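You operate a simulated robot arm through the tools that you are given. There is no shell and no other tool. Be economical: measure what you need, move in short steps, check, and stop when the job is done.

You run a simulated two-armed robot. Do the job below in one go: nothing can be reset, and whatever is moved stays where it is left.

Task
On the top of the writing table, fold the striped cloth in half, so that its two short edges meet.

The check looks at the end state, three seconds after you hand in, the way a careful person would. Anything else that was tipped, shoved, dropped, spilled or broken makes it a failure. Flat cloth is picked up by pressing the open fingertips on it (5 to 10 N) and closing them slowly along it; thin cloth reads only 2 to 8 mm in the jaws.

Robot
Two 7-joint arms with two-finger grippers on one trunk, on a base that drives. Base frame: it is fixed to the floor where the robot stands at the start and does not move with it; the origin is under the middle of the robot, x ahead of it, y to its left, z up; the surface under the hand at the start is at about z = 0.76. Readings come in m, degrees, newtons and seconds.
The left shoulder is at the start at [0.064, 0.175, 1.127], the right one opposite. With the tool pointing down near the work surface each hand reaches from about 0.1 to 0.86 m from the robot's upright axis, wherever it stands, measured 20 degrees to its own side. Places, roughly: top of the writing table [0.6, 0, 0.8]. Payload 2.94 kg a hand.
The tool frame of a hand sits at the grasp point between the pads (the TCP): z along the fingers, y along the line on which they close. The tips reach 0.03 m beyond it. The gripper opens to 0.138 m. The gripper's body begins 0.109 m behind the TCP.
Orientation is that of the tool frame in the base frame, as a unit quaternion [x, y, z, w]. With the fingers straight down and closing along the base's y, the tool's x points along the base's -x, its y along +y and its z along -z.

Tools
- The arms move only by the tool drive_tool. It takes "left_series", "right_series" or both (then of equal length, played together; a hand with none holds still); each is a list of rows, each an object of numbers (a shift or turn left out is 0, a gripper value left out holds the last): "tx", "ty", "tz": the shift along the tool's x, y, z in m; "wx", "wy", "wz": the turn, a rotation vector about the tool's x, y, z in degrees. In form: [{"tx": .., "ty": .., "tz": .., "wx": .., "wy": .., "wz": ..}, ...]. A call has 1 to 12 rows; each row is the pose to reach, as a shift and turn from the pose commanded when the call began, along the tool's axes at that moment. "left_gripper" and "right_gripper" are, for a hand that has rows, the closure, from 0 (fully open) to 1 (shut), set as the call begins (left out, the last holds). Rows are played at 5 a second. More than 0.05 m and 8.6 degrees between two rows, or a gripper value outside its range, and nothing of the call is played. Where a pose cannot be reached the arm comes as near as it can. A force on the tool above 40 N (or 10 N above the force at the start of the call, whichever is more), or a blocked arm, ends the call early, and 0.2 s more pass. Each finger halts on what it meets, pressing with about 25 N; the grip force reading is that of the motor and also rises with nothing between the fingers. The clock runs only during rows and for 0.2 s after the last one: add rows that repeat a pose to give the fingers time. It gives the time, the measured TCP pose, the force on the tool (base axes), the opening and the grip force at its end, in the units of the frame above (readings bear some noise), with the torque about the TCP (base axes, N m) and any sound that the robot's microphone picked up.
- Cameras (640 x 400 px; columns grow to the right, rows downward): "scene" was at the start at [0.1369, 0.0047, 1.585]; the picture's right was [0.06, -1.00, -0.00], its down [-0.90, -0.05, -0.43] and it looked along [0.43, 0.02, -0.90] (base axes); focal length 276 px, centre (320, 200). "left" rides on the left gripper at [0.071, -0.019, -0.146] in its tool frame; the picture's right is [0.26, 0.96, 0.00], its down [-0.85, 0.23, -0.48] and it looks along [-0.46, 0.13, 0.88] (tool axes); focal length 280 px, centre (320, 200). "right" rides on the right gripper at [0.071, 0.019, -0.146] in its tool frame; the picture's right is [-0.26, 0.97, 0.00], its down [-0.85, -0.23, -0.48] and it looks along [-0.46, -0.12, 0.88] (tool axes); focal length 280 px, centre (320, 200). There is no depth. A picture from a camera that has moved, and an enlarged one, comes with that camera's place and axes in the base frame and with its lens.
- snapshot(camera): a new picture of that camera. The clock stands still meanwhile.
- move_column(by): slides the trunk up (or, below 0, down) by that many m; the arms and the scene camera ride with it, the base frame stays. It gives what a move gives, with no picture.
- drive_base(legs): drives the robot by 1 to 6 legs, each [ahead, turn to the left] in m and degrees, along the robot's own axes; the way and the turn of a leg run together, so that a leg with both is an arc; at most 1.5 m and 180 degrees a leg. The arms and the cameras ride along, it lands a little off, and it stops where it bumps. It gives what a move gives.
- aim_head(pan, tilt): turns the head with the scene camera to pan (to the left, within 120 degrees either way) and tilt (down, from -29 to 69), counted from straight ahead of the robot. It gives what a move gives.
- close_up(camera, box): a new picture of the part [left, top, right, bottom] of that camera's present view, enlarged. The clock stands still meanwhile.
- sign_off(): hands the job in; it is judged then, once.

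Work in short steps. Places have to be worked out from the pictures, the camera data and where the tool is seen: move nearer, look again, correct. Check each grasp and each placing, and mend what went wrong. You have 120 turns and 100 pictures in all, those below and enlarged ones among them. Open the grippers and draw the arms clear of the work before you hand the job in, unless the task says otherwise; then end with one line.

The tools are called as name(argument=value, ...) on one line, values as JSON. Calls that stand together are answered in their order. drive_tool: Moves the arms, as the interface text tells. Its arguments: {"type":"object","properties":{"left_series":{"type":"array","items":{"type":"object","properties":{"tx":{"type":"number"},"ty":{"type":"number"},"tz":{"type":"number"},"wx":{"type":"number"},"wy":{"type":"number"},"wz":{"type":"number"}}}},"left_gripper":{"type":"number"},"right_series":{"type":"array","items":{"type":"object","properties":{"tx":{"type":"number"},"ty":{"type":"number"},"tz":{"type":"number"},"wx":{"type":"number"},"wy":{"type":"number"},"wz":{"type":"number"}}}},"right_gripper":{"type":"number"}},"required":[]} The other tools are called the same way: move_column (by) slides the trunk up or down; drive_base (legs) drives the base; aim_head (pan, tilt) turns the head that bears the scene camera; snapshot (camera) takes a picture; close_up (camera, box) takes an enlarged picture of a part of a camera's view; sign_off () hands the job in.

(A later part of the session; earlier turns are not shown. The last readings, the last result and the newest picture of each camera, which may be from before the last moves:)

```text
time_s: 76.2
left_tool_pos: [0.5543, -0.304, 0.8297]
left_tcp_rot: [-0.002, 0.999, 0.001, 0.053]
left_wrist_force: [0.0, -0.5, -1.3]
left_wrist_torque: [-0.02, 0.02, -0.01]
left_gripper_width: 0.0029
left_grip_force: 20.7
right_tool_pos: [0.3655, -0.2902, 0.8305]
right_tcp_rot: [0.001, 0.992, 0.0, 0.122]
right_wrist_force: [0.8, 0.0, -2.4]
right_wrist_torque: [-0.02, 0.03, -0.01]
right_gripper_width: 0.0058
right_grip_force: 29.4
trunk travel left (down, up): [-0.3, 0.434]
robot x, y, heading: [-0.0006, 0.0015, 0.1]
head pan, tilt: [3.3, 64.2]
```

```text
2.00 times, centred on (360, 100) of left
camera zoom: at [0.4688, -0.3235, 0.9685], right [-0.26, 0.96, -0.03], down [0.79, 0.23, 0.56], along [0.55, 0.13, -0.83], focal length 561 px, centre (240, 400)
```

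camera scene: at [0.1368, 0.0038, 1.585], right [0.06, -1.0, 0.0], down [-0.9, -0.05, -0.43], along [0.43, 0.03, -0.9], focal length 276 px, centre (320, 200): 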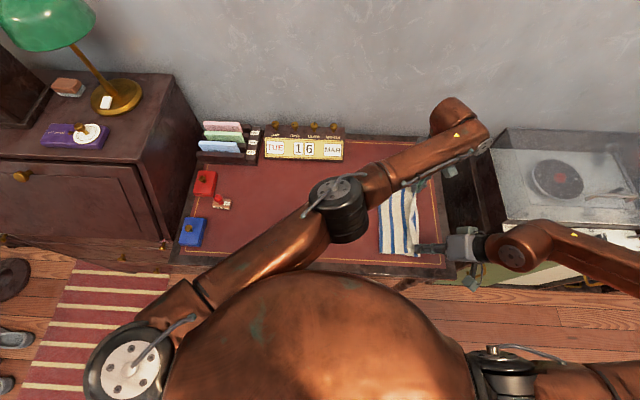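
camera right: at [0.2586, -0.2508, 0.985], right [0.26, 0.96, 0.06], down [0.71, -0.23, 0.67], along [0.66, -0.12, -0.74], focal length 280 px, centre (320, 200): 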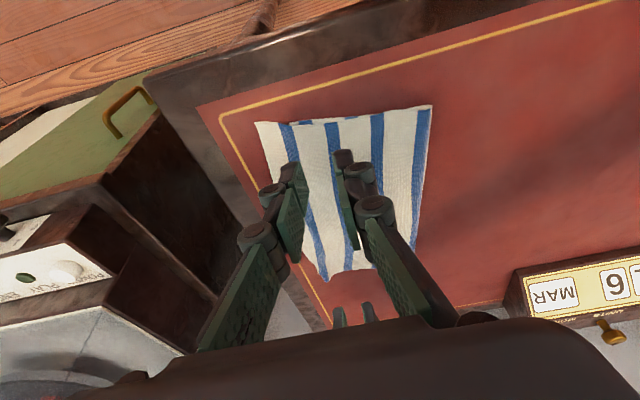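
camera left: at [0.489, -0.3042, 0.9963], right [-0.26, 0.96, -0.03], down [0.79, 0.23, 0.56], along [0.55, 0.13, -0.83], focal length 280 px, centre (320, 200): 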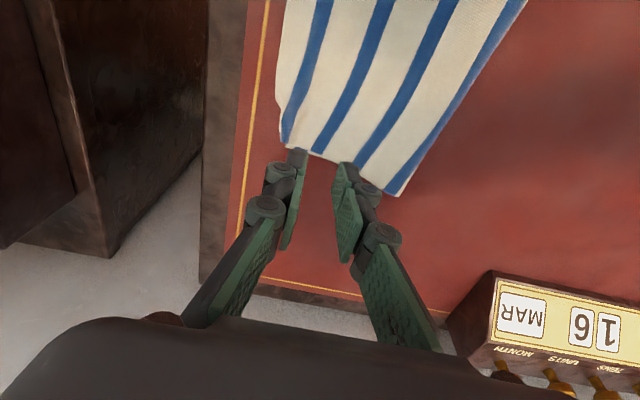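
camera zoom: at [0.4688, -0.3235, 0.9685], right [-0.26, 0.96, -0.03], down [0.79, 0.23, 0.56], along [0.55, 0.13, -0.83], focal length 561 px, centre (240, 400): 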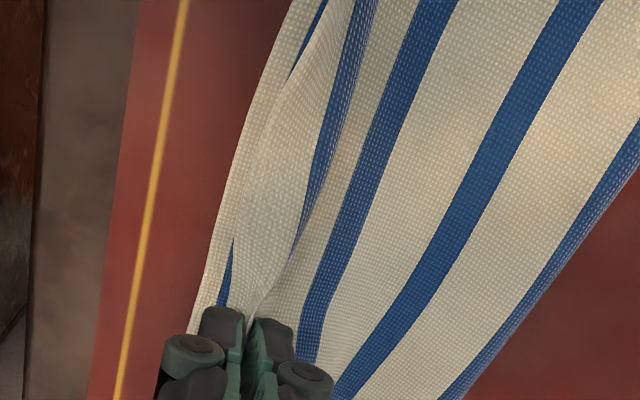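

Both hold the top layer. I reopen the fold further, past the middle, to flatten the crease area.

drive_tool(left_series=[{"ty": 0.019, "tz": -0.0199, "tx": -0.0021, "wy": 2}, {"ty": 0.039, "tz": -0.0418, "tx": -0.0044, "wy": 4}, {"ty": 0.064, "tz": -0.0617, "tx": -0.0065, "wy": 6}, {"ty": 0.089, "tz": -0.0746, "tx": -0.0079, "wy": 8}, {"ty": 0.114, "tz": -0.0815, "tx": -0.0086, "wy": 8}, {"ty": 0.139, "tz": -0.0815, "tx": -0.0086, "wy": 8}, {"ty": 0.164, "tz": -0.0736, "tx": -0.0078, "wy": 8}, {"ty": 0.189, "tz": -0.0597, "tx": -0.0063, "wy": 8}, {"ty": 0.209, "tz": -0.0448, "tx": -0.0047, "wy": 8}, {"ty": 0.209, "tz": -0.0448, "tx": -0.0047, "wy": 8}], right_series=[{"ty": 0.005, "tz": -0.0184, "tx": -0.0046}, {"ty": 0.025, "tz": -0.0398, "tx": -0.0099}, {"ty": 0.05, "tz": -0.0572, "tx": -0.0143}, {"ty": 0.075, "tz": -0.0679, "tx": -0.0169}, {"ty": 0.1, "tz": -0.0737, "tx": -0.0184}, {"ty": 0.125, "tz": -0.0737, "tx": -0.0184}, {"ty": 0.15, "tz": -0.0669, "tx": -0.0167}, {"ty": 0.175, "tz": -0.0553, "tx": -0.0138}, {"ty": 0.195, "tz": -0.0417, "tx": -0.0104}, {"ty": 0.195, "tz": -0.0417, "tx": -0.0104}])

close_up(camera="right", box=[80, 40, 480, 290])

close_up(camera="left", box=[80, 0, 480, 250])

```text
time_s: 78.4
left_tool_pos: [0.5537, -0.0958, 0.8769]
left_tcp_rot: [0.0, 1.0, 0.0, -0.017]
left_wrist_force: [0.2, -0.3, -1.5]
left_wrist_torque: [0.01, -0.01, 0.01]
left_gripper_width: 0.0023
left_grip_force: 20.4
right_tool_pos: [0.3645, -0.0955, 0.8763]
right_tcp_rot: [0.001, 0.992, 0.0, 0.123]
right_wrist_force: [-0.3, 0.1, 0.1]
right_wrist_torque: [-0.01, 0.01, 0.03]
right_gripper_width: 0.0034
right_grip_force: 22.5
trunk travel left (down, up): [-0.3, 0.434]
robot x, y, heading: [-0.0024, 0.0013, 0.2]
head pan, tilt: [3.3, 64.2]
```

```text
1.60 times, centred on (280, 165) of right
camera zoom: at [0.2606, -0.0748, 0.9999], right [0.26, 0.96, 0.06], down [0.71, -0.23, 0.67], along [0.66, -0.13, -0.74], focal length 449 px, centre (384, 256)
```

zoom: 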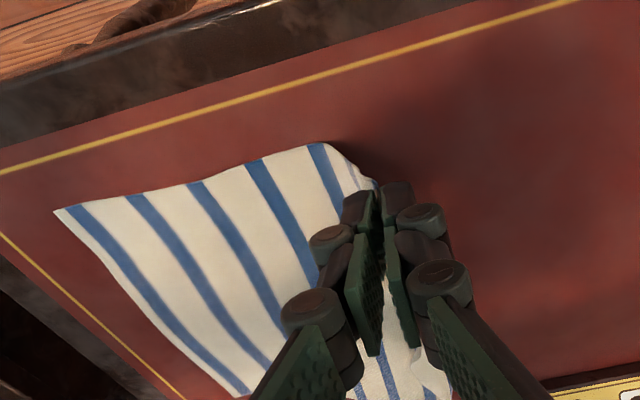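

```text
1.60 times, centred on (280, 125) of left
camera zoom: at [0.4881, -0.1145, 1.0253], right [-0.26, 0.97, 0.01], down [0.86, 0.23, 0.45], along [0.43, 0.13, -0.89], focal length 449 px, centre (384, 320)
```

zoom: 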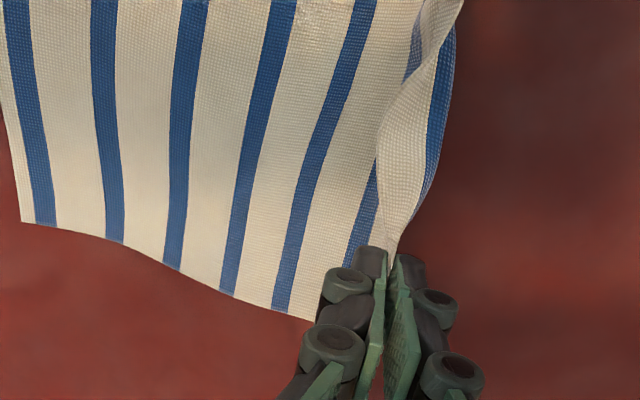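

Reopened well. I refold with the smaller arc, stopping about 3 cm above the table to check the fold line.

drive_tool(left_series=[{"ty": -0.02, "tz": -0.008}, {"ty": -0.049, "tz": -0.025, "tx": 0.001}, {"ty": -0.074, "tz": -0.026, "tx": 0.001}, {"ty": -0.104, "tz": -0.022, "tx": 0.001}, {"ty": -0.132, "tz": -0.01, "tx": -0.001, "wy": -2}, {"ty": -0.154, "tz": 0.009, "tx": -0.0023, "wy": -4}, {"ty": -0.171, "tz": 0.032, "tx": -0.0042, "wy": -6}, {"ty": -0.181, "tz": 0.055, "tx": -0.006, "wy": -8}, {"ty": -0.181, "tz": 0.055, "tx": -0.006, "wy": -8}], right_series=[{"ty": -0.02, "tz": -0.0087, "tx": -0.0022}, {"ty": -0.0445, "tz": -0.0116, "tx": -0.0029}, {"ty": -0.0695, "tz": -0.0116, "tx": -0.0029}, {"ty": -0.0945, "tz": -0.0058, "tx": -0.0015}, {"ty": -0.1175, "tz": 0.0058, "tx": 0.0025}, {"ty": -0.1365, "tz": 0.0223, "tx": 0.0076}, {"ty": -0.1495, "tz": 0.0417, "tx": 0.0134}, {"ty": -0.1575, "tz": 0.0601, "tx": 0.019}, {"ty": -0.1575, "tz": 0.0601, "tx": 0.019}])

close_up(camera="right", box=[160, 60, 560, 310])

close_up(camera="left", box=[160, 0, 560, 250])

```text
time_s: 80.4
left_tool_pos: [0.5583, -0.2776, 0.8223]
left_tcp_rot: [0.0, 0.999, 0.001, 0.053]
left_wrist_force: [0.4, 1.4, 1.1]
left_wrist_torque: [-0.14, -0.03, -0.01]
left_gripper_width: 0.0042
left_grip_force: 21.4
right_tool_pos: [0.3623, -0.2521, 0.8125]
right_tcp_rot: [0.0, 0.992, 0.0, 0.123]
right_wrist_force: [1.3, 0.4, -1.6]
right_wrist_torque: [0.0, -0.03, 0.02]
right_gripper_width: 0.0061
right_grip_force: 33.0
trunk travel left (down, up): [-0.3, 0.434]
robot x, y, heading: [0.0, -0.0024, -0.1]
head pan, tilt: [3.3, 64.2]
```

```text
1.60 times, centred on (360, 185) of right
camera zoom: at [0.2582, -0.232, 0.9372], right [0.26, 0.96, 0.06], down [0.71, -0.23, 0.67], along [0.66, -0.13, -0.74], focal length 449 px, centre (256, 224)
```

zoom: 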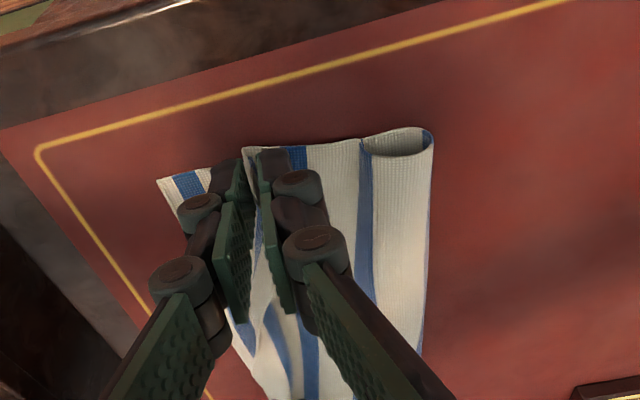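

```text
1.60 times, centred on (360, 125) of left
camera zoom: at [0.473, -0.2964, 0.9595], right [-0.26, 0.97, -0.03], down [0.79, 0.23, 0.56], along [0.55, 0.13, -0.83], focal length 449 px, centre (256, 320)
```

zoom: 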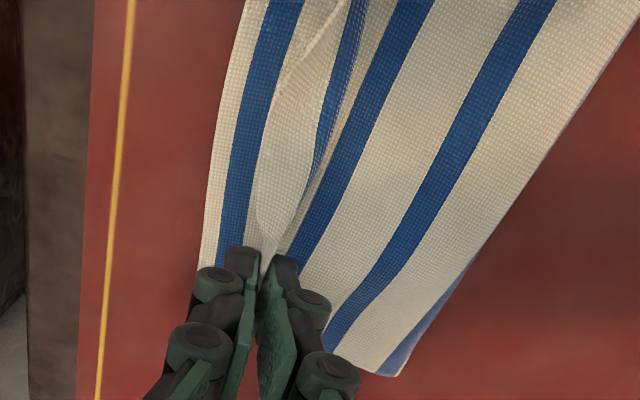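

The loop at the fold is still bulging; if I hold the hem pinned while it settles, the slack should move to the fold side. I lower to the edge and hold for several seconds.

drive_tool(left_series=[{"ty": -0.003, "tz": 0.009, "tx": 0.001}, {"ty": -0.005, "tz": 0.018, "tx": 0.002}, {"ty": -0.007, "tz": 0.0275, "tx": 0.0029}, {"ty": -0.007, "tz": 0.0275, "tx": 0.0029}, {"ty": -0.007, "tz": 0.0275, "tx": 0.0029}, {"ty": -0.007, "tz": 0.0275, "tx": 0.0029}, {"ty": -0.007, "tz": 0.0275, "tx": 0.0029}, {"ty": -0.007, "tz": 0.0275, "tx": 0.0029}, {"ty": -0.007, "tz": 0.0275, "tx": 0.0029}, {"ty": -0.007, "tz": 0.0275, "tx": 0.0029}, {"ty": -0.007, "tz": 0.0275, "tx": 0.0029}, {"ty": -0.007, "tz": 0.0275, "tx": 0.0029}], right_series=[{"ty": -0.003, "tz": 0.006, "tx": 0.0015}, {"ty": -0.006, "tz": 0.012, "tx": 0.003}, {"ty": -0.008, "tz": 0.017, "tx": 0.0042}, {"ty": -0.008, "tz": 0.017, "tx": 0.0042}, {"ty": -0.008, "tz": 0.017, "tx": 0.0042}, {"ty": -0.008, "tz": 0.017, "tx": 0.0042}, {"ty": -0.008, "tz": 0.017, "tx": 0.0042}, {"ty": -0.008, "tz": 0.017, "tx": 0.0042}, {"ty": -0.008, "tz": 0.017, "tx": 0.0042}, {"ty": -0.008, "tz": 0.017, "tx": 0.0042}, {"ty": -0.008, "tz": 0.017, "tx": 0.0042}, {"ty": -0.008, "tz": 0.017, "tx": 0.0042}])

close_up(camera="right", box=[160, 60, 560, 310])

```text
time_s: 83.0
left_tool_pos: [0.556, -0.2841, 0.7946]
left_tcp_rot: [0.0, 0.999, 0.001, 0.053]
left_wrist_force: [0.2, 0.1, -1.5]
left_wrist_torque: [-0.03, 0.02, -0.03]
left_gripper_width: 0.0044
left_grip_force: 33.3
right_tool_pos: [0.3628, -0.2595, 0.7949]
right_tcp_rot: [0.001, 0.993, 0.0, 0.122]
right_wrist_force: [0.2, -0.7, -1.0]
right_wrist_torque: [0.01, -0.01, -0.01]
right_gripper_width: 0.0054
right_grip_force: 22.0
trunk travel left (down, up): [-0.3, 0.434]
robot x, y, heading: [0.0026, -0.0018, -0.2]
head pan, tilt: [3.3, 64.2]
```

```text
1.60 times, centred on (360, 185) of right
camera zoom: at [0.2581, -0.2397, 0.9194], right [0.26, 0.96, 0.06], down [0.71, -0.23, 0.67], along [0.66, -0.12, -0.74], focal length 449 px, centre (256, 224)
```

zoom: 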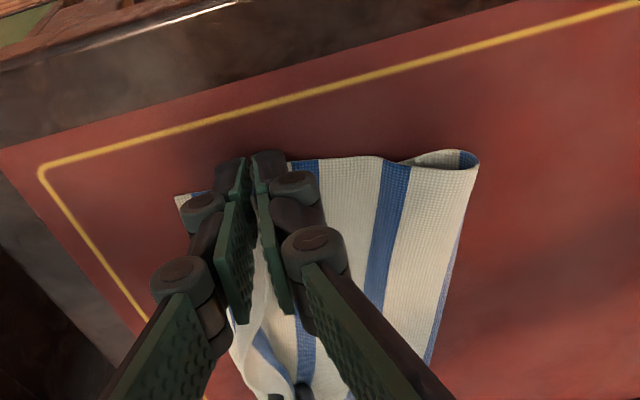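

The fold line has moved to about y = −0.168 and is flattening. I push the hem a further 6 mm in and hold again.

drive_tool(left_series=[{"ty": 0.002}, {"ty": 0.004}, {"ty": 0.006}, {"ty": 0.006}, {"ty": 0.006}, {"ty": 0.006}, {"ty": 0.006}, {"ty": 0.006}, {"ty": 0.006}, {"ty": 0.006}, {"ty": 0.006}, {"ty": 0.006}], right_series=[{"ty": 0.002}, {"ty": 0.004}, {"ty": 0.006}, {"ty": 0.006}, {"ty": 0.006}, {"ty": 0.006}, {"ty": 0.006}, {"ty": 0.006}, {"ty": 0.006}, {"ty": 0.006}, {"ty": 0.006}, {"ty": 0.006}])

drive_tool(left_series=[{"tz": 0}, {"tz": 0}, {"tz": 0}, {"tz": 0}], right_series=[{"tz": 0}, {"tz": 0}, {"tz": 0}, {"tz": 0}], left_gripper=0.85, right_gripper=0.85)

drive_tool(left_series=[{"tz": -0.01, "tx": -0.001}, {"tz": -0.02, "tx": -0.002}, {"tz": -0.03, "tx": -0.003}, {"tz": -0.045, "tx": -0.0047}, {"tz": -0.06, "tx": -0.006}, {"tz": -0.06, "tx": -0.006}], right_series=[{"tz": -0.01, "tx": -0.0025}, {"tz": -0.02, "tx": -0.005}, {"tz": -0.03, "tx": -0.0073}, {"tz": -0.045, "tx": -0.011}, {"tz": -0.06, "tx": -0.015}, {"tz": -0.06, "tx": -0.015}])

close_up(camera="right", box=[160, 60, 560, 310])

close_up(camera="left", box=[160, 0, 560, 250])

```text
time_s: 85.6
left_tool_pos: [0.5571, -0.2772, 0.794]
left_tcp_rot: [0.0, 0.999, 0.001, 0.053]
left_wrist_force: [1.2, -0.4, -1.5]
left_wrist_torque: [0.08, -0.03, 0.05]
left_gripper_width: 0.0044
left_grip_force: 33.4
right_tool_pos: [0.3635, -0.2546, 0.7936]
right_tcp_rot: [0.0, 0.993, 0.0, 0.121]
right_wrist_force: [0.3, 0.0, -2.0]
right_wrist_torque: [0.01, -0.01, 0.03]
right_gripper_width: 0.0022
right_grip_force: 20.9
trunk travel left (down, up): [-0.3, 0.434]
robot x, y, heading: [0.0006, 0.0011, -0.0]
head pan, tilt: [3.3, 64.2]
```

```text
time_s: 86.6
left_tool_pos: [0.5577, -0.2783, 0.7932]
left_tcp_rot: [0.0, 0.999, 0.001, 0.052]
left_wrist_force: [0.2, 0.5, 0.6]
left_wrist_torque: [-0.02, -0.01, 0.0]
left_gripper_width: 0.0207
left_grip_force: 0.0
right_tool_pos: [0.3645, -0.2531, 0.7919]
right_tcp_rot: [0.001, 0.993, 0.0, 0.122]
right_wrist_force: [-0.6, -0.1, 0.1]
right_wrist_torque: [-0.02, 0.02, -0.04]
right_gripper_width: 0.0206
right_grip_force: 0.0
trunk travel left (down, up): [-0.3, 0.434]
robot x, y, heading: [-0.0019, -0.0008, 0.0]
head pan, tilt: [3.3, 64.2]
```

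```text
time_s: 88.0
left_tool_pos: [0.5565, -0.2783, 0.8539]
left_tcp_rot: [0.0, 0.999, 0.0, 0.053]
left_wrist_force: [0.8, 0.0, 0.0]
left_wrist_torque: [-0.01, -0.01, -0.02]
left_gripper_width: 0.0207
left_grip_force: 0.1
right_tool_pos: [0.3641, -0.2534, 0.8558]
right_tcp_rot: [0.0, 0.993, 0.0, 0.122]
right_wrist_force: [0.6, 0.6, 0.1]
right_wrist_torque: [0.01, 0.04, -0.05]
right_gripper_width: 0.0206
right_grip_force: 0.1
trunk travel left (down, up): [-0.3, 0.434]
robot x, y, heading: [-0.0024, -0.0013, -0.1]
head pan, tilt: [3.3, 64.2]
```

```text
1.60 times, centred on (360, 185) of right
camera zoom: at [0.2585, -0.2331, 0.9808], right [0.26, 0.96, 0.06], down [0.71, -0.23, 0.67], along [0.66, -0.13, -0.74], focal length 449 px, centre (256, 224)
```

zoom: 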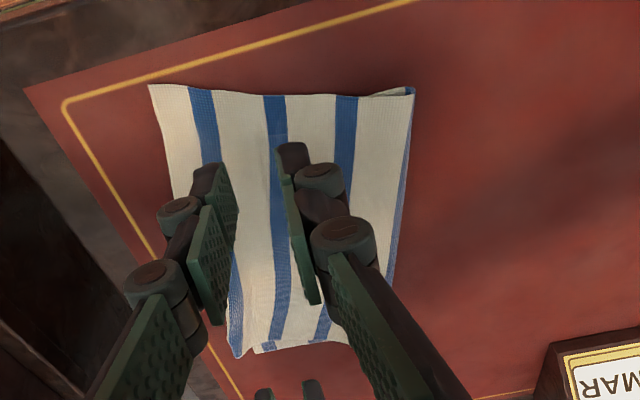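

```text
1.60 times, centred on (360, 125) of left
camera zoom: at [0.4723, -0.2981, 0.9924], right [-0.26, 0.96, -0.03], down [0.79, 0.23, 0.56], along [0.55, 0.13, -0.83], focal length 449 px, centre (256, 320)
```

zoom: 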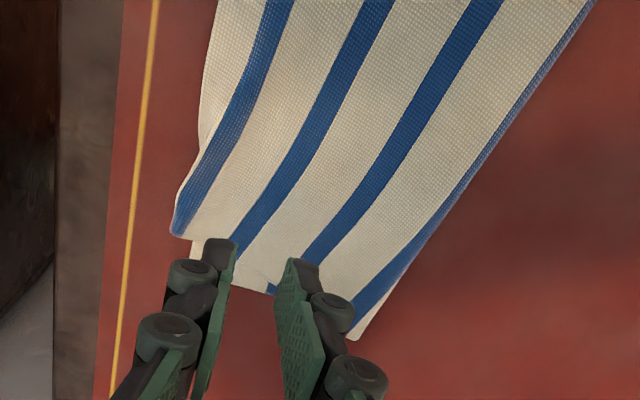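

This looks closer. I withdraw both hands and check from the scene camera.

drive_tool(left_series=[{"tz": -0.03, "tx": -0.003}, {"tz": -0.06, "tx": -0.006}, {"tz": -0.06, "tx": -0.006, "ty": 0.04}, {"tz": -0.06, "tx": 0.0, "ty": 0.08}, {"tz": -0.06, "tx": 0.01, "ty": 0.12}, {"tz": -0.06, "tx": 0.02, "ty": 0.16}, {"tz": -0.06, "tx": 0.03, "ty": 0.2}, {"tz": -0.06, "tx": 0.04, "ty": 0.24}, {"tz": -0.06, "tx": 0.05, "ty": 0.28}, {"tz": -0.06, "tx": 0.05, "ty": 0.32}, {"tz": -0.06, "tx": 0.05, "ty": 0.36}], right_series=[{"tz": -0.03, "tx": -0.0075}, {"tz": -0.06, "tx": -0.015}, {"tz": -0.06, "tx": -0.015, "ty": -0.02}, {"tz": -0.06, "tx": -0.015, "ty": -0.04}, {"tz": -0.06, "tx": -0.015, "ty": -0.06}, {"tz": -0.06, "tx": -0.015, "ty": -0.08}, {"tz": -0.06, "tx": -0.015, "ty": -0.1}, {"tz": -0.06, "tx": -0.015, "ty": -0.11}, {"tz": -0.06, "tx": -0.015, "ty": -0.11}, {"tz": -0.06, "tx": -0.015, "ty": -0.11}, {"tz": -0.06, "tx": -0.015, "ty": -0.11}])

close_up(camera="scene", box=[350, 170, 446, 270])

close_up(camera="right", box=[320, 20, 520, 145])

```text
time_s: 90.4
left_tool_pos: [0.5018, 0.085, 0.9087]
left_tcp_rot: [0.001, 0.999, 0.001, 0.052]
left_wrist_force: [0.0, 0.6, 0.1]
left_wrist_torque: [-0.04, -0.01, 0.0]
left_gripper_width: 0.0206
left_grip_force: 0.1
right_tool_pos: [0.362, -0.3621, 0.918]
right_tcp_rot: [0.001, 0.992, -0.001, 0.123]
right_wrist_force: [-1.2, -0.1, 0.5]
right_wrist_torque: [-0.02, 0.03, -0.01]
right_gripper_width: 0.0204
right_grip_force: 0.1
trunk travel left (down, up): [-0.3, 0.434]
robot x, y, heading: [0.0002, 0.003, -0.2]
head pan, tilt: [3.3, 64.2]
```

```text
4.00 times, centred on (398, 220) of scene
camera zoom: at [0.1365, 0.0063, 1.5851], right [0.06, -1.0, 0.0], down [-0.9, -0.05, -0.43], along [0.43, 0.02, -0.9], focal length 1104 px, centre (8, 120)
```

zoom: 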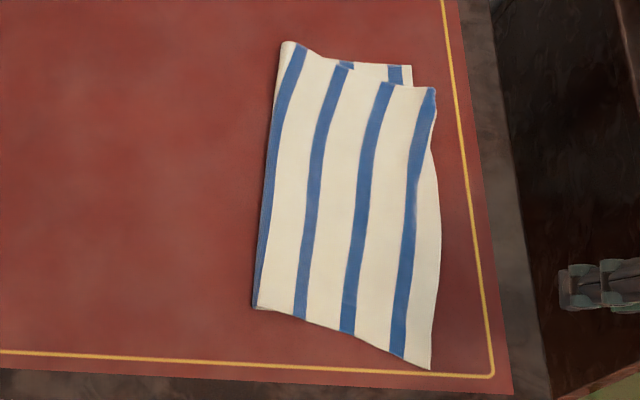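

```text
3.20 times, centred on (420, 82) of right
camera zoom: at [0.2569, -0.3419, 1.0431], right [0.26, 0.96, 0.06], down [0.71, -0.23, 0.67], along [0.66, -0.13, -0.74], focal length 897 px, centre (0, 576)
```

zoom: 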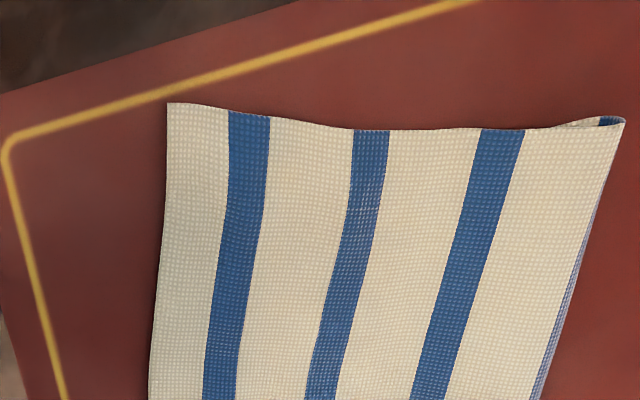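

Near edges now nearly meet (≈0.7 cm), but the far side is over-pulled and the fold line runs skewed (far fold −0.207, near −0.174). I'll regrasp both top corners the same way and re-lay with the far corner further in; hands go back over the corners.

drive_tool(left_series=[{"tx": -0.005, "ty": -0.041}, {"tx": -0.01, "ty": -0.082}, {"tx": -0.015, "ty": -0.123}, {"tx": -0.02, "ty": -0.164}, {"tx": -0.025, "ty": -0.205}, {"tx": -0.03, "ty": -0.246}, {"tx": -0.035, "ty": -0.287}, {"tx": -0.04, "ty": -0.328}, {"tx": -0.047, "ty": -0.369}, {"tx": -0.0539, "ty": -0.41, "tz": 0.0057}, {"tx": -0.05, "ty": -0.41, "tz": 0.045}, {"tx": -0.0456, "ty": -0.41, "tz": 0.084}], right_series=[{"ty": 0}, {"ty": 0}, {"ty": 0}, {"ty": 0}, {"ty": 0.013}, {"ty": 0.026}, {"ty": 0.039}, {"ty": 0.052, "tx": 0.002}, {"ty": 0.064, "tx": 0.004, "tz": 0.01}, {"ty": 0.064, "tx": 0.011, "tz": 0.035}, {"ty": 0.064, "tx": 0.018, "tz": 0.06}, {"ty": 0.064, "tx": 0.0252, "tz": 0.0844}], left_gripper=0.84, right_gripper=0.8)

drive_tool(left_series=[{"tz": 0.01, "tx": 0.001}, {"tz": 0.02, "tx": 0.002}, {"tz": 0.03, "tx": 0.003}, {"tz": 0.035, "tx": 0.0036}, {"tz": 0.0375, "tx": 0.0039}, {"tz": 0.0375, "tx": 0.0039}], right_series=[{"tz": 0.01, "tx": 0.0025}, {"tz": 0.02, "tx": 0.005}, {"tz": 0.03, "tx": 0.0075}, {"tz": 0.034, "tx": 0.0085}, {"tz": 0.0365, "tx": 0.0091}, {"tz": 0.0365, "tx": 0.0091}])

close_up(camera="right", box=[200, 80, 520, 280])

```text
time_s: 93.0
left_tool_pos: [0.5553, -0.3297, 0.828]
left_tcp_rot: [0.0, 0.999, 0.0, 0.052]
left_wrist_force: [0.1, -0.5, 0.0]
left_wrist_torque: [0.05, -0.02, 0.01]
left_gripper_width: 0.0222
left_grip_force: 0.0
right_tool_pos: [0.3598, -0.3005, 0.8303]
right_tcp_rot: [0.001, 0.993, 0.001, 0.121]
right_wrist_force: [-0.4, -0.6, -0.3]
right_wrist_torque: [0.07, -0.01, 0.0]
right_gripper_width: 0.0275
right_grip_force: 0.1
trunk travel left (down, up): [-0.3, 0.434]
robot x, y, heading: [0.0004, -0.0028, 0.2]
head pan, tilt: [3.3, 64.2]
```

```text
time_s: 94.4
left_tool_pos: [0.5541, -0.3274, 0.7925]
left_tcp_rot: [0.0, 0.999, 0.001, 0.052]
left_wrist_force: [-0.5, 0.1, 2.0]
left_wrist_torque: [0.02, 0.01, 0.01]
left_gripper_width: 0.0217
left_grip_force: 0.0
right_tool_pos: [0.3596, -0.3003, 0.7928]
right_tcp_rot: [0.001, 0.992, 0.0, 0.123]
right_wrist_force: [0.4, 1.1, 2.9]
right_wrist_torque: [0.04, 0.02, -0.03]
right_gripper_width: 0.0276
right_grip_force: 0.1
trunk travel left (down, up): [-0.3, 0.434]
robot x, y, heading: [-0.0012, -0.0017, 0.3]
head pan, tilt: [3.3, 64.2]
```

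```text
2.00 times, centred on (360, 180) of right
camera zoom: at [0.2542, -0.2795, 0.9173], right [0.26, 0.96, 0.06], down [0.71, -0.23, 0.67], along [0.66, -0.12, -0.74], focal length 561 px, centre (240, 240)
```

zoom: 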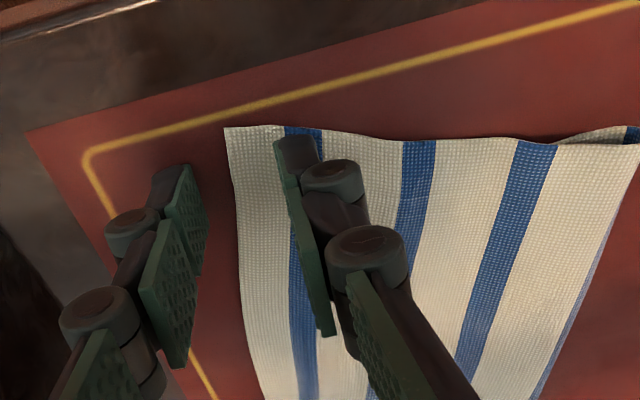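

The right hand should sit about 6 mm further in. I lift it slightly, shift, press both to ~9 N and close in steps.

drive_tool(left_series=[{"tz": 0}, {"tz": 0.0005}, {"tz": 0.001}, {"tz": 0.001}, {"tz": 0.001}], right_series=[{"tz": -0.004}, {"tz": -0.004, "ty": 0.006}, {"tz": -0.001, "ty": 0.006}, {"tz": 0.0009, "ty": 0.006}, {"tz": 0.0009, "ty": 0.006}])

drive_tool(left_series=[{"tz": 0.0004}, {"tz": 0.0006}], right_series=[{"tz": 0.0004}, {"tz": 0.0006}], left_gripper=0.9, right_gripper=0.88)

drive_tool(left_series=[{"tz": 0.0004}, {"tz": 0.0006}], right_series=[{"tz": 0.0004}, {"tz": 0.0006}], left_gripper=0.94, right_gripper=0.94)

drive_tool(left_series=[{"tz": 0}, {"tz": 0}, {"tz": 0}, {"tz": 0}], right_series=[{"tz": 0}, {"tz": 0}, {"tz": 0}, {"tz": 0}], left_gripper=1, right_gripper=1)

```text
time_s: 95.6
left_tool_pos: [0.5543, -0.328, 0.7918]
left_tcp_rot: [0.0, 0.999, 0.0, 0.053]
left_wrist_force: [0.7, -0.7, 6.6]
left_wrist_torque: [0.14, 0.04, -0.01]
left_gripper_width: 0.0213
left_grip_force: 0.1
right_tool_pos: [0.3592, -0.2948, 0.7916]
right_tcp_rot: [0.0, 0.992, -0.001, 0.123]
right_wrist_force: [-3.0, 1.6, 12.2]
right_wrist_torque: [0.28, 0.11, 0.05]
right_gripper_width: 0.0279
right_grip_force: 0.4
trunk travel left (down, up): [-0.3, 0.434]
robot x, y, heading: [0.0, 0.0011, 0.2]
head pan, tilt: [3.3, 64.2]
```

```text
time_s: 96.2
left_tool_pos: [0.5552, -0.3278, 0.7916]
left_tcp_rot: [0.001, 0.999, 0.0, 0.053]
left_wrist_force: [-0.9, 2.5, 9.3]
left_wrist_torque: [0.2, 0.09, 0.0]
left_gripper_width: 0.014
left_grip_force: 0.7
right_tool_pos: [0.3597, -0.2949, 0.7911]
right_tcp_rot: [0.001, 0.992, -0.001, 0.123]
right_wrist_force: [0.6, 0.6, 7.5]
right_wrist_torque: [0.15, 0.03, 0.0]
right_gripper_width: 0.0161
right_grip_force: 0.0
trunk travel left (down, up): [-0.3, 0.434]
robot x, y, heading: [0.0005, 0.0009, 0.1]
head pan, tilt: [3.3, 64.2]
```

```text
time_s: 96.8
left_tool_pos: [0.5556, -0.3276, 0.7899]
left_tcp_rot: [0.0, 0.999, 0.0, 0.053]
left_wrist_force: [1.2, 0.0, 8.9]
left_wrist_torque: [0.13, 0.04, 0.0]
left_gripper_width: 0.0076
left_grip_force: 0.1
right_tool_pos: [0.3578, -0.2927, 0.7904]
right_tcp_rot: [0.0, 0.993, 0.0, 0.122]
right_wrist_force: [0.6, -1.1, 8.6]
right_wrist_torque: [0.05, 0.03, -0.04]
right_gripper_width: 0.0079
right_grip_force: 0.1
trunk travel left (down, up): [-0.3, 0.434]
robot x, y, heading: [-0.0009, -0.0014, 0.2]
head pan, tilt: [3.3, 64.2]
```

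```text
time_s: 97.8
left_tool_pos: [0.5546, -0.3268, 0.7897]
left_tcp_rot: [0.0, 0.999, -0.001, 0.053]
left_wrist_force: [-0.6, 0.9, 4.0]
left_wrist_torque: [-0.07, 0.05, -0.04]
left_gripper_width: 0.0017
left_grip_force: 26.2
right_tool_pos: [0.3594, -0.2941, 0.7906]
right_tcp_rot: [0.001, 0.992, 0.0, 0.122]
right_wrist_force: [-0.3, -1.8, 17.2]
right_wrist_torque: [-0.03, 0.06, -0.05]
right_gripper_width: 0.003
right_grip_force: 24.9
trunk travel left (down, up): [-0.3, 0.434]
robot x, y, heading: [0.0023, 0.0, 0.2]
head pan, tilt: [3.3, 64.2]
```

Both grips read cloth. I lift and reopen the fold past the middle, then check both views.

drive_tool(left_series=[{"ty": 0.005, "tz": -0.02, "tx": -0.0021}, {"ty": 0.015, "tz": -0.0448, "tx": -0.0047, "wy": 2}, {"ty": 0.032, "tz": -0.0696, "tx": -0.0074, "wy": 4}, {"ty": 0.057, "tz": -0.0895, "tx": -0.0095, "wy": 6}, {"ty": 0.087, "tz": -0.1064, "tx": -0.0112, "wy": 8}, {"ty": 0.117, "tz": -0.1144, "tx": -0.0121, "wy": 8}, {"ty": 0.147, "tz": -0.1154, "tx": -0.0122, "wy": 8}, {"ty": 0.177, "tz": -0.1094, "tx": -0.0116, "wy": 8}, {"ty": 0.207, "tz": -0.0995, "tx": -0.0105, "wy": 8}, {"ty": 0.227, "tz": -0.0845, "tx": -0.0089, "wy": 8}, {"ty": 0.227, "tz": -0.0845, "tx": -0.0089, "wy": 8}], right_series=[{"ty": 0.004, "tz": -0.0194, "tx": -0.0048}, {"ty": 0.012, "tz": -0.0407, "tx": -0.0102}, {"ty": 0.024, "tz": -0.0631, "tx": -0.0157}, {"ty": 0.044, "tz": -0.0825, "tx": -0.0206}, {"ty": 0.069, "tz": -0.097, "tx": -0.0242}, {"ty": 0.094, "tz": -0.1048, "tx": -0.0261}, {"ty": 0.119, "tz": -0.1086, "tx": -0.0271}, {"ty": 0.144, "tz": -0.1048, "tx": -0.0261}, {"ty": 0.174, "tz": -0.0951, "tx": -0.0237}, {"ty": 0.194, "tz": -0.0825, "tx": -0.0206}, {"ty": 0.194, "tz": -0.0825, "tx": -0.0206}])

snapshot(camera="right")

snapshot(camera="left")

```text
time_s: 100.2
left_tool_pos: [0.5543, -0.1014, 0.8738]
left_tcp_rot: [0.0, 1.0, 0.0, -0.018]
left_wrist_force: [0.1, 0.0, -2.0]
left_wrist_torque: [0.0, -0.03, 0.0]
left_gripper_width: 0.0051
left_grip_force: 33.9
right_tool_pos: [0.3577, -0.1, 0.875]
right_tcp_rot: [0.001, 0.992, -0.001, 0.123]
right_wrist_force: [-0.6, 0.6, -0.1]
right_wrist_torque: [0.01, 0.01, 0.05]
right_gripper_width: 0.0012
right_grip_force: 25.0
right hand out of reach, approached as far as the arm can: row 4, 5, 6
trunk travel left (down, up): [-0.3, 0.434]
robot x, y, heading: [0.0012, -0.0034, 0.1]
head pan, tilt: [3.3, 64.2]
```

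```text
12 pictures are left
camera right: at [0.2541, -0.0789, 0.9996], right [0.26, 0.96, 0.06], down [0.71, -0.23, 0.67], along [0.66, -0.13, -0.74], focal length 280 px, centre (320, 200)
```

right: 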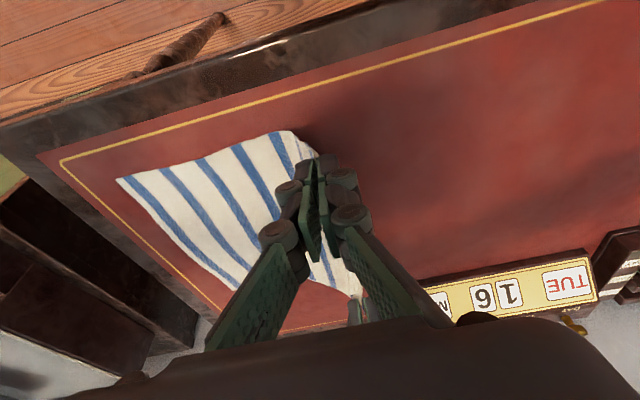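

```text
11 pictures are left
camera left: at [0.49, -0.1198, 1.0225], right [-0.26, 0.97, 0.01], down [0.86, 0.23, 0.45], along [0.43, 0.13, -0.89], focal length 280 px, centre (320, 200)
```

left: 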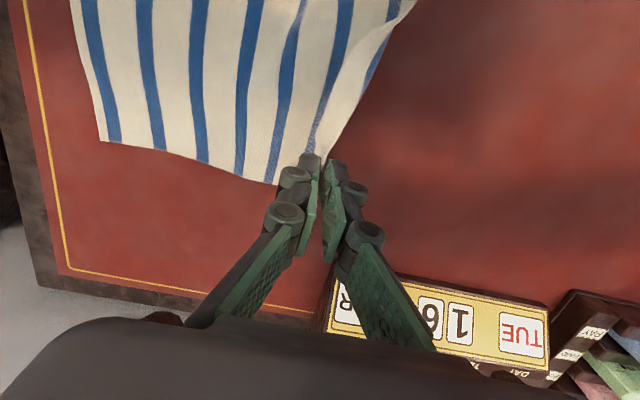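

Both held. I refold with matching small arcs, shifting +x about 1.5 cm to undo the skew, lay the edge and hold it while the fold settles.

drive_tool(left_series=[{"ty": -0.019, "tz": -0.011, "tx": 0.0004}, {"ty": -0.047, "tz": -0.0161, "tx": -0.0014}, {"ty": -0.074, "tz": -0.0141, "tx": -0.0035}, {"ty": -0.101, "tz": -0.0052, "tx": -0.0058}, {"ty": -0.124, "tz": 0.0097, "tx": -0.0084, "wy": -2}, {"ty": -0.142, "tz": 0.0286, "tx": -0.011, "wy": -4}, {"ty": -0.154, "tz": 0.0496, "tx": -0.0138, "wy": -6}, {"ty": -0.16, "tz": 0.0675, "tx": -0.0164, "wy": -8}, {"ty": -0.162, "tz": 0.0774, "tx": -0.0188, "wy": -8}, {"ty": -0.162, "tz": 0.0774, "tx": -0.0188, "wy": -8}, {"ty": -0.162, "tz": 0.0774, "tx": -0.0188, "wy": -8}], right_series=[{"ty": -0.02, "tz": -0.0078, "tx": -0.0019}, {"ty": -0.045, "tz": -0.0122, "tx": -0.0046}, {"ty": -0.07, "tz": -0.0099, "tx": -0.0056}, {"ty": -0.095, "tz": -0.0008, "tx": -0.0049}, {"ty": -0.117, "tz": 0.0141, "tx": -0.0027}, {"ty": -0.134, "tz": 0.032, "tx": -0.0003}, {"ty": -0.146, "tz": 0.0519, "tx": 0.0026}, {"ty": -0.153, "tz": 0.0697, "tx": 0.0055}, {"ty": -0.155, "tz": 0.0798, "tx": 0.0065}, {"ty": -0.155, "tz": 0.0798, "tx": 0.0065}, {"ty": -0.155, "tz": 0.0798, "tx": 0.0065}])

drive_tool(left_series=[{"tz": 0}, {"tz": 0}, {"tz": 0}, {"tz": 0}, {"tz": 0}, {"tz": 0}, {"tz": 0}, {"tz": 0}, {"tz": 0}, {"tz": 0}, {"tz": 0}, {"tz": 0}])

snapshot(camera="right")

snapshot(camera="left")

```text
time_s: 102.6
left_tool_pos: [0.5699, -0.2638, 0.7957]
left_tcp_rot: [0.0, 0.999, 0.001, 0.052]
left_wrist_force: [0.0, -0.5, -1.9]
left_wrist_torque: [0.01, 0.03, 0.01]
left_gripper_width: 0.0052
left_grip_force: 26.8
right_tool_pos: [0.3735, -0.2551, 0.7947]
right_tcp_rot: [0.001, 0.993, 0.0, 0.122]
right_wrist_force: [-0.6, 0.6, -0.2]
right_wrist_torque: [0.02, -0.03, 0.01]
right_gripper_width: 0.0011
right_grip_force: 25.5
trunk travel left (down, up): [-0.3, 0.434]
robot x, y, heading: [0.0035, 0.0009, -0.0]
head pan, tilt: [3.3, 64.2]
```

```text
time_s: 105.2
left_tool_pos: [0.5707, -0.2634, 0.7967]
left_tcp_rot: [0.0, 0.999, 0.0, 0.053]
left_wrist_force: [-0.1, -0.2, 0.0]
left_wrist_torque: [0.02, 0.01, 0.02]
left_gripper_width: 0.0037
left_grip_force: 22.1
right_tool_pos: [0.3723, -0.2568, 0.7964]
right_tcp_rot: [0.001, 0.993, 0.0, 0.122]
right_wrist_force: [0.0, 0.3, 0.3]
right_wrist_torque: [-0.01, -0.01, -0.01]
right_gripper_width: 0.001
right_grip_force: 25.6
trunk travel left (down, up): [-0.3, 0.434]
robot x, y, heading: [0.0012, 0.0, -0.0]
head pan, tilt: [3.3, 64.2]
```

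```text
10 pictures are left
camera right: at [0.2679, -0.2361, 0.9205], right [0.26, 0.96, 0.06], down [0.71, -0.23, 0.67], along [0.66, -0.13, -0.74], focal length 280 px, centre (320, 200)
```

right: 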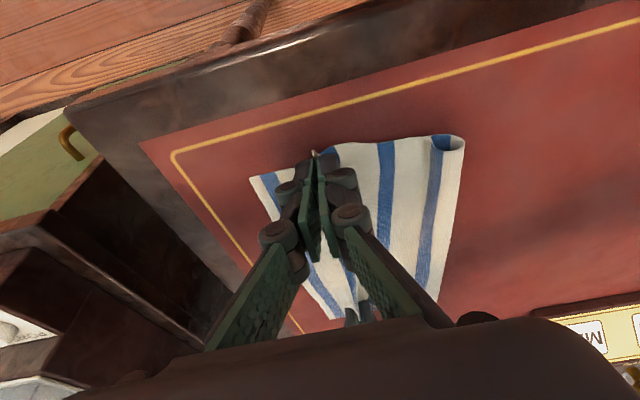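

```text
9 pictures are left
camera left: at [0.4859, -0.2823, 0.9342], right [-0.26, 0.97, -0.03], down [0.79, 0.23, 0.56], along [0.55, 0.13, -0.83], focal length 280 px, centre (320, 200)
```

left: 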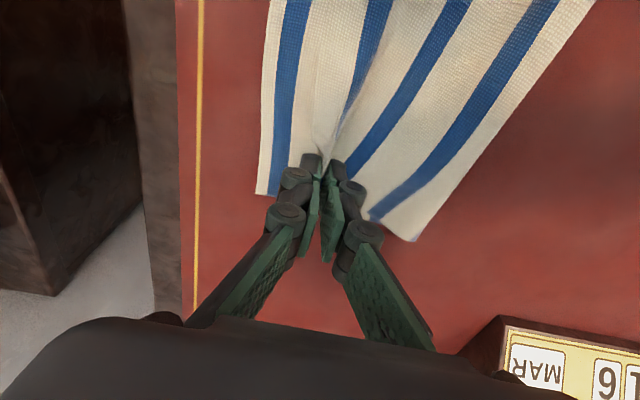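

The fold line is now about y = −0.17 along its length with the bottom edge at −0.304, so it is close to half. I release, lift straight up and withdraw.

drive_tool(left_series=[{"tz": 0}, {"tz": 0}, {"tz": 0}, {"tz": 0}], right_series=[{"tz": 0}, {"tz": 0}, {"tz": 0}, {"tz": 0}], left_gripper=0.85, right_gripper=0.85)

drive_tool(left_series=[{"tz": -0.02, "tx": -0.002}, {"tz": -0.04, "tx": -0.004}, {"tz": -0.07, "tx": -0.007}, {"tz": -0.1, "tx": -0.01}, {"tz": -0.12, "tx": -0.012, "ty": 0.03}, {"tz": -0.12, "tx": -0.012, "ty": 0.07}, {"tz": -0.12, "tx": 0.0, "ty": 0.11}, {"tz": -0.12, "tx": 0.015, "ty": 0.15}, {"tz": -0.12, "tx": 0.03, "ty": 0.19}, {"tz": -0.12, "tx": 0.045, "ty": 0.23}, {"tz": -0.12, "tx": 0.05, "ty": 0.275}, {"tz": -0.12, "tx": 0.05, "ty": 0.32}], right_series=[{"tz": -0.02, "tx": -0.005}, {"tz": -0.04, "tx": -0.01}, {"tz": -0.07, "tx": -0.0175}, {"tz": -0.1, "tx": -0.025}, {"tz": -0.12, "tx": -0.03, "ty": -0.02}, {"tz": -0.12, "tx": -0.03, "ty": -0.04}, {"tz": -0.12, "tx": -0.03, "ty": -0.06}, {"tz": -0.12, "tx": -0.03, "ty": -0.08}, {"tz": -0.12, "tx": -0.03, "ty": -0.1}, {"tz": -0.12, "tx": -0.03, "ty": -0.11}, {"tz": -0.12, "tx": -0.03, "ty": -0.11}, {"tz": -0.12, "tx": -0.03, "ty": -0.11}])

close_up(camera="scene", box=[350, 170, 446, 270])

```text
time_s: 106.2
left_tool_pos: [0.5699, -0.2626, 0.7956]
left_tcp_rot: [0.0, 0.999, 0.001, 0.052]
left_wrist_force: [-0.9, -0.3, -0.2]
left_wrist_torque: [-0.02, 0.03, -0.02]
left_gripper_width: 0.0209
left_grip_force: 0.0
right_tool_pos: [0.3724, -0.2571, 0.7945]
right_tcp_rot: [0.001, 0.992, 0.0, 0.123]
right_wrist_force: [0.1, -0.4, 0.8]
right_wrist_torque: [-0.02, -0.02, 0.01]
right_gripper_width: 0.0209
right_grip_force: 0.1
trunk travel left (down, up): [-0.3, 0.434]
robot x, y, heading: [0.0014, 0.0012, 0.2]
head pan, tilt: [3.3, 64.2]
```

```text
time_s: 108.8
left_tool_pos: [0.5074, 0.0586, 0.9105]
left_tcp_rot: [0.001, 0.999, -0.001, 0.053]
left_wrist_force: [1.1, 0.2, -0.1]
left_wrist_torque: [-0.05, 0.01, 0.04]
left_gripper_width: 0.0209
left_grip_force: 0.0
right_tool_pos: [0.3717, -0.3646, 0.9197]
right_tcp_rot: [0.001, 0.992, -0.001, 0.123]
right_wrist_force: [-0.7, -0.3, -0.2]
right_wrist_torque: [-0.03, 0.0, -0.03]
right_gripper_width: 0.0207
right_grip_force: 0.0
trunk travel left (down, up): [-0.3, 0.434]
robot x, y, heading: [0.0021, -0.001, -0.1]
head pan, tilt: [3.3, 64.2]
```

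```text
4.00 times, centred on (398, 220) of scene
camera zoom: at [0.1364, 0.0064, 1.5851], right [0.06, -1.0, 0.0], down [-0.9, -0.05, -0.43], along [0.43, 0.02, -0.9], focal length 1104 px, centre (8, 120)
```

zoom: 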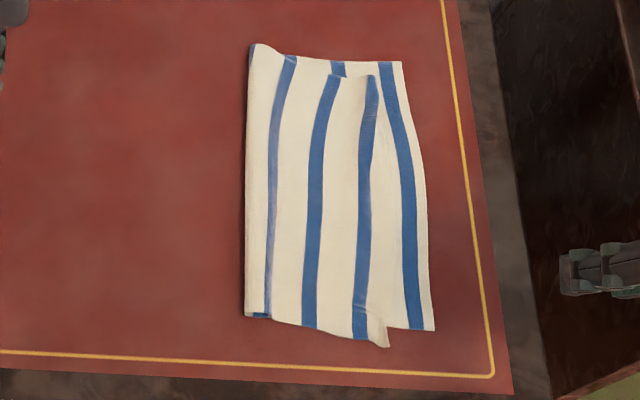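

Now the top edge falls short by about 2.5–3 cm at the near half, and the far hem is tucked under. Pulling outward is the easy direction, since it works in tension. The near top corner sticks out past the bottom layer in −x, so the right hand can pinch it there alone.

drive_tool(right_series=[{"ty": 0.034, "tx": 0.006}, {"ty": 0.068, "tx": 0.012}, {"ty": 0.1026, "tx": 0.0181, "tz": -0.0045}, {"ty": 0.1026, "tx": 0.0254, "tz": 0.0246}, {"ty": 0.1026, "tx": 0.0326, "tz": 0.0537}, {"ty": 0.1026, "tx": 0.0399, "tz": 0.0828}, {"ty": 0.1026, "tx": 0.0449, "tz": 0.1028}], right_gripper=0.8)

close_up(camera="right", box=[200, 80, 520, 280])

```text
time_s: 110.4
left_tool_pos: [0.5094, 0.0603, 0.9093]
left_tcp_rot: [-0.001, 0.999, -0.001, 0.051]
left_wrist_force: [0.6, 0.1, -0.4]
left_wrist_torque: [-0.08, 0.06, 0.01]
left_gripper_width: 0.0208
left_grip_force: 0.1
right_tool_pos: [0.355, -0.2592, 0.8062]
right_tcp_rot: [0.0, 0.993, 0.0, 0.121]
right_wrist_force: [0.5, 0.3, -0.3]
right_wrist_torque: [-0.04, 0.04, 0.0]
right_gripper_width: 0.0277
right_grip_force: 0.1
right hand out of reach, approached as far as the arm can: row 3, 4, 5, 6
trunk travel left (down, up): [-0.3, 0.434]
robot x, y, heading: [0.0022, -0.0017, -0.1]
head pan, tilt: [3.3, 64.2]
```

```text
2.00 times, centred on (360, 180) of right
camera zoom: at [0.2512, -0.2394, 0.9318], right [0.26, 0.96, 0.06], down [0.71, -0.23, 0.67], along [0.66, -0.13, -0.74], focal length 561 px, centre (240, 240)
```

zoom: 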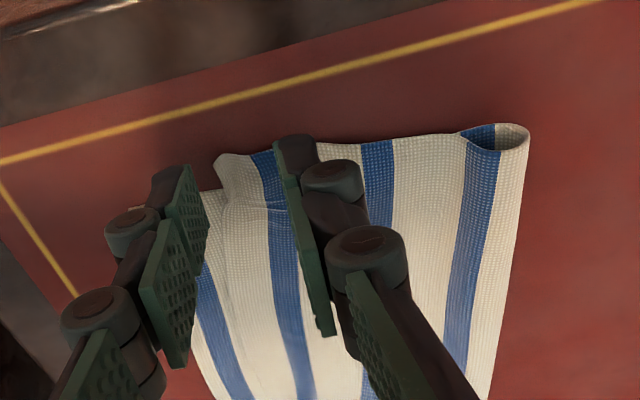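

The right hand is well placed on the projecting strip. I lower, press and close in steps.

drive_tool(right_series=[{"tz": 0.005, "tx": 0.0012}, {"tz": 0.01, "tx": 0.0025}, {"tz": 0.0135, "tx": 0.0034}, {"tz": 0.0145, "tx": 0.0036}, {"tz": 0.0145, "tx": 0.0036}])

```text
time_s: 111.6
left_tool_pos: [0.5074, 0.0581, 0.9108]
left_tcp_rot: [-0.001, 0.999, 0.0, 0.052]
left_wrist_force: [0.1, 0.2, 0.0]
left_wrist_torque: [0.01, 0.01, 0.01]
left_gripper_width: 0.0206
left_grip_force: 0.0
right_tool_pos: [0.3544, -0.2617, 0.7934]
right_tcp_rot: [0.001, 0.993, -0.001, 0.122]
right_wrist_force: [0.1, -0.3, -0.2]
right_wrist_torque: [0.01, 0.03, -0.04]
right_gripper_width: 0.0275
right_grip_force: 0.0
trunk travel left (down, up): [-0.3, 0.434]
robot x, y, heading: [-0.0001, -0.0017, 0.2]
head pan, tilt: [3.3, 64.2]
```

Not yet touching; down another 2.5 mm.

drive_tool(right_series=[{"tz": 0.001}, {"tz": 0.002}, {"tz": 0.0027}, {"tz": 0.0027}])

```text
time_s: 112.6
left_tool_pos: [0.5065, 0.0574, 0.9105]
left_tcp_rot: [0.0, 0.999, 0.0, 0.053]
left_wrist_force: [0.2, -0.1, -0.7]
left_wrist_torque: [0.01, 0.02, -0.02]
left_gripper_width: 0.0207
left_grip_force: 0.1
right_tool_pos: [0.3538, -0.2621, 0.7921]
right_tcp_rot: [0.001, 0.992, 0.0, 0.123]
right_wrist_force: [1.1, 0.6, 3.1]
right_wrist_torque: [0.02, 0.03, -0.01]
right_gripper_width: 0.0274
right_grip_force: 0.0
trunk travel left (down, up): [-0.3, 0.434]
robot x, y, heading: [-0.001, 0.0028, -0.2]
head pan, tilt: [3.3, 64.2]
```

Contact at 3 N; 1.2 mm more and then close in three steps.

drive_tool(right_series=[{"tz": 0.0008}, {"tz": 0.0012}, {"tz": 0.0012}])

drive_tool(right_series=[{"tz": 0.0004}, {"tz": 0.0006}], right_gripper=0.88)

drive_tool(right_series=[{"tz": 0.0004}, {"tz": 0.0006}], right_gripper=0.94)

drive_tool(right_series=[{"tz": 0}, {"tz": 0}, {"tz": 0}, {"tz": 0}], right_gripper=1)

```text
time_s: 113.4
left_tool_pos: [0.5059, 0.058, 0.912]
left_tcp_rot: [0.0, 0.999, 0.0, 0.053]
left_wrist_force: [-0.4, 0.4, -0.5]
left_wrist_torque: [-0.01, -0.01, -0.01]
left_gripper_width: 0.0206
left_grip_force: 0.0
right_tool_pos: [0.3547, -0.2619, 0.7914]
right_tcp_rot: [0.0, 0.992, 0.0, 0.124]
right_wrist_force: [-3.7, -4.3, 24.6]
right_wrist_torque: [-0.25, 0.25, -0.01]
right_gripper_width: 0.0285
right_grip_force: 0.0
trunk travel left (down, up): [-0.3, 0.434]
robot x, y, heading: [0.0057, 0.0001, -0.0]
head pan, tilt: [3.3, 64.2]
```

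```text
time_s: 114.0
left_tool_pos: [0.5065, 0.0584, 0.9114]
left_tcp_rot: [0.0, 0.999, 0.0, 0.052]
left_wrist_force: [-0.3, 0.1, 0.7]
left_wrist_torque: [-0.02, -0.01, -0.01]
left_gripper_width: 0.0208
left_grip_force: 0.0
right_tool_pos: [0.3536, -0.2612, 0.7903]
right_tcp_rot: [0.001, 0.993, 0.0, 0.122]
right_wrist_force: [-4.5, 0.0, 16.7]
right_wrist_torque: [-0.01, 0.18, 0.0]
right_gripper_width: 0.0145
right_grip_force: 0.1
trunk travel left (down, up): [-0.3, 0.434]
robot x, y, heading: [-0.0013, 0.0009, -0.0]
head pan, tilt: [3.3, 64.2]
```

```text
time_s: 114.6
left_tool_pos: [0.5075, 0.059, 0.9109]
left_tcp_rot: [0.0, 0.999, 0.0, 0.052]
left_wrist_force: [-1.1, 0.3, -0.6]
left_wrist_torque: [0.0, 0.03, 0.02]
left_gripper_width: 0.0208
left_grip_force: 0.0
right_tool_pos: [0.3542, -0.261, 0.7893]
right_tcp_rot: [0.0, 0.993, 0.0, 0.122]
right_wrist_force: [-3.3, 0.7, 12.3]
right_wrist_torque: [0.05, 0.15, 0.0]
right_gripper_width: 0.0057
right_grip_force: 0.1
trunk travel left (down, up): [-0.3, 0.434]
robot x, y, heading: [-0.0013, -0.0028, -0.2]
head pan, tilt: [3.3, 64.2]
```

```text
time_s: 115.6
left_tool_pos: [0.5078, 0.0587, 0.9113]
left_tcp_rot: [0.0, 0.999, 0.0, 0.052]
left_wrist_force: [-0.8, 0.0, -0.3]
left_wrist_torque: [0.02, -0.01, 0.02]
left_gripper_width: 0.0204
left_grip_force: 0.0
right_tool_pos: [0.3553, -0.2609, 0.7881]
right_tcp_rot: [0.001, 0.993, 0.0, 0.122]
right_wrist_force: [-1.1, 1.0, 0.7]
right_wrist_torque: [0.03, 0.05, -0.02]
right_gripper_width: 0.0017
right_grip_force: 24.9
trunk travel left (down, up): [-0.3, 0.434]
robot x, y, heading: [0.0029, 0.0042, 0.1]
head pan, tilt: [3.3, 64.2]
```

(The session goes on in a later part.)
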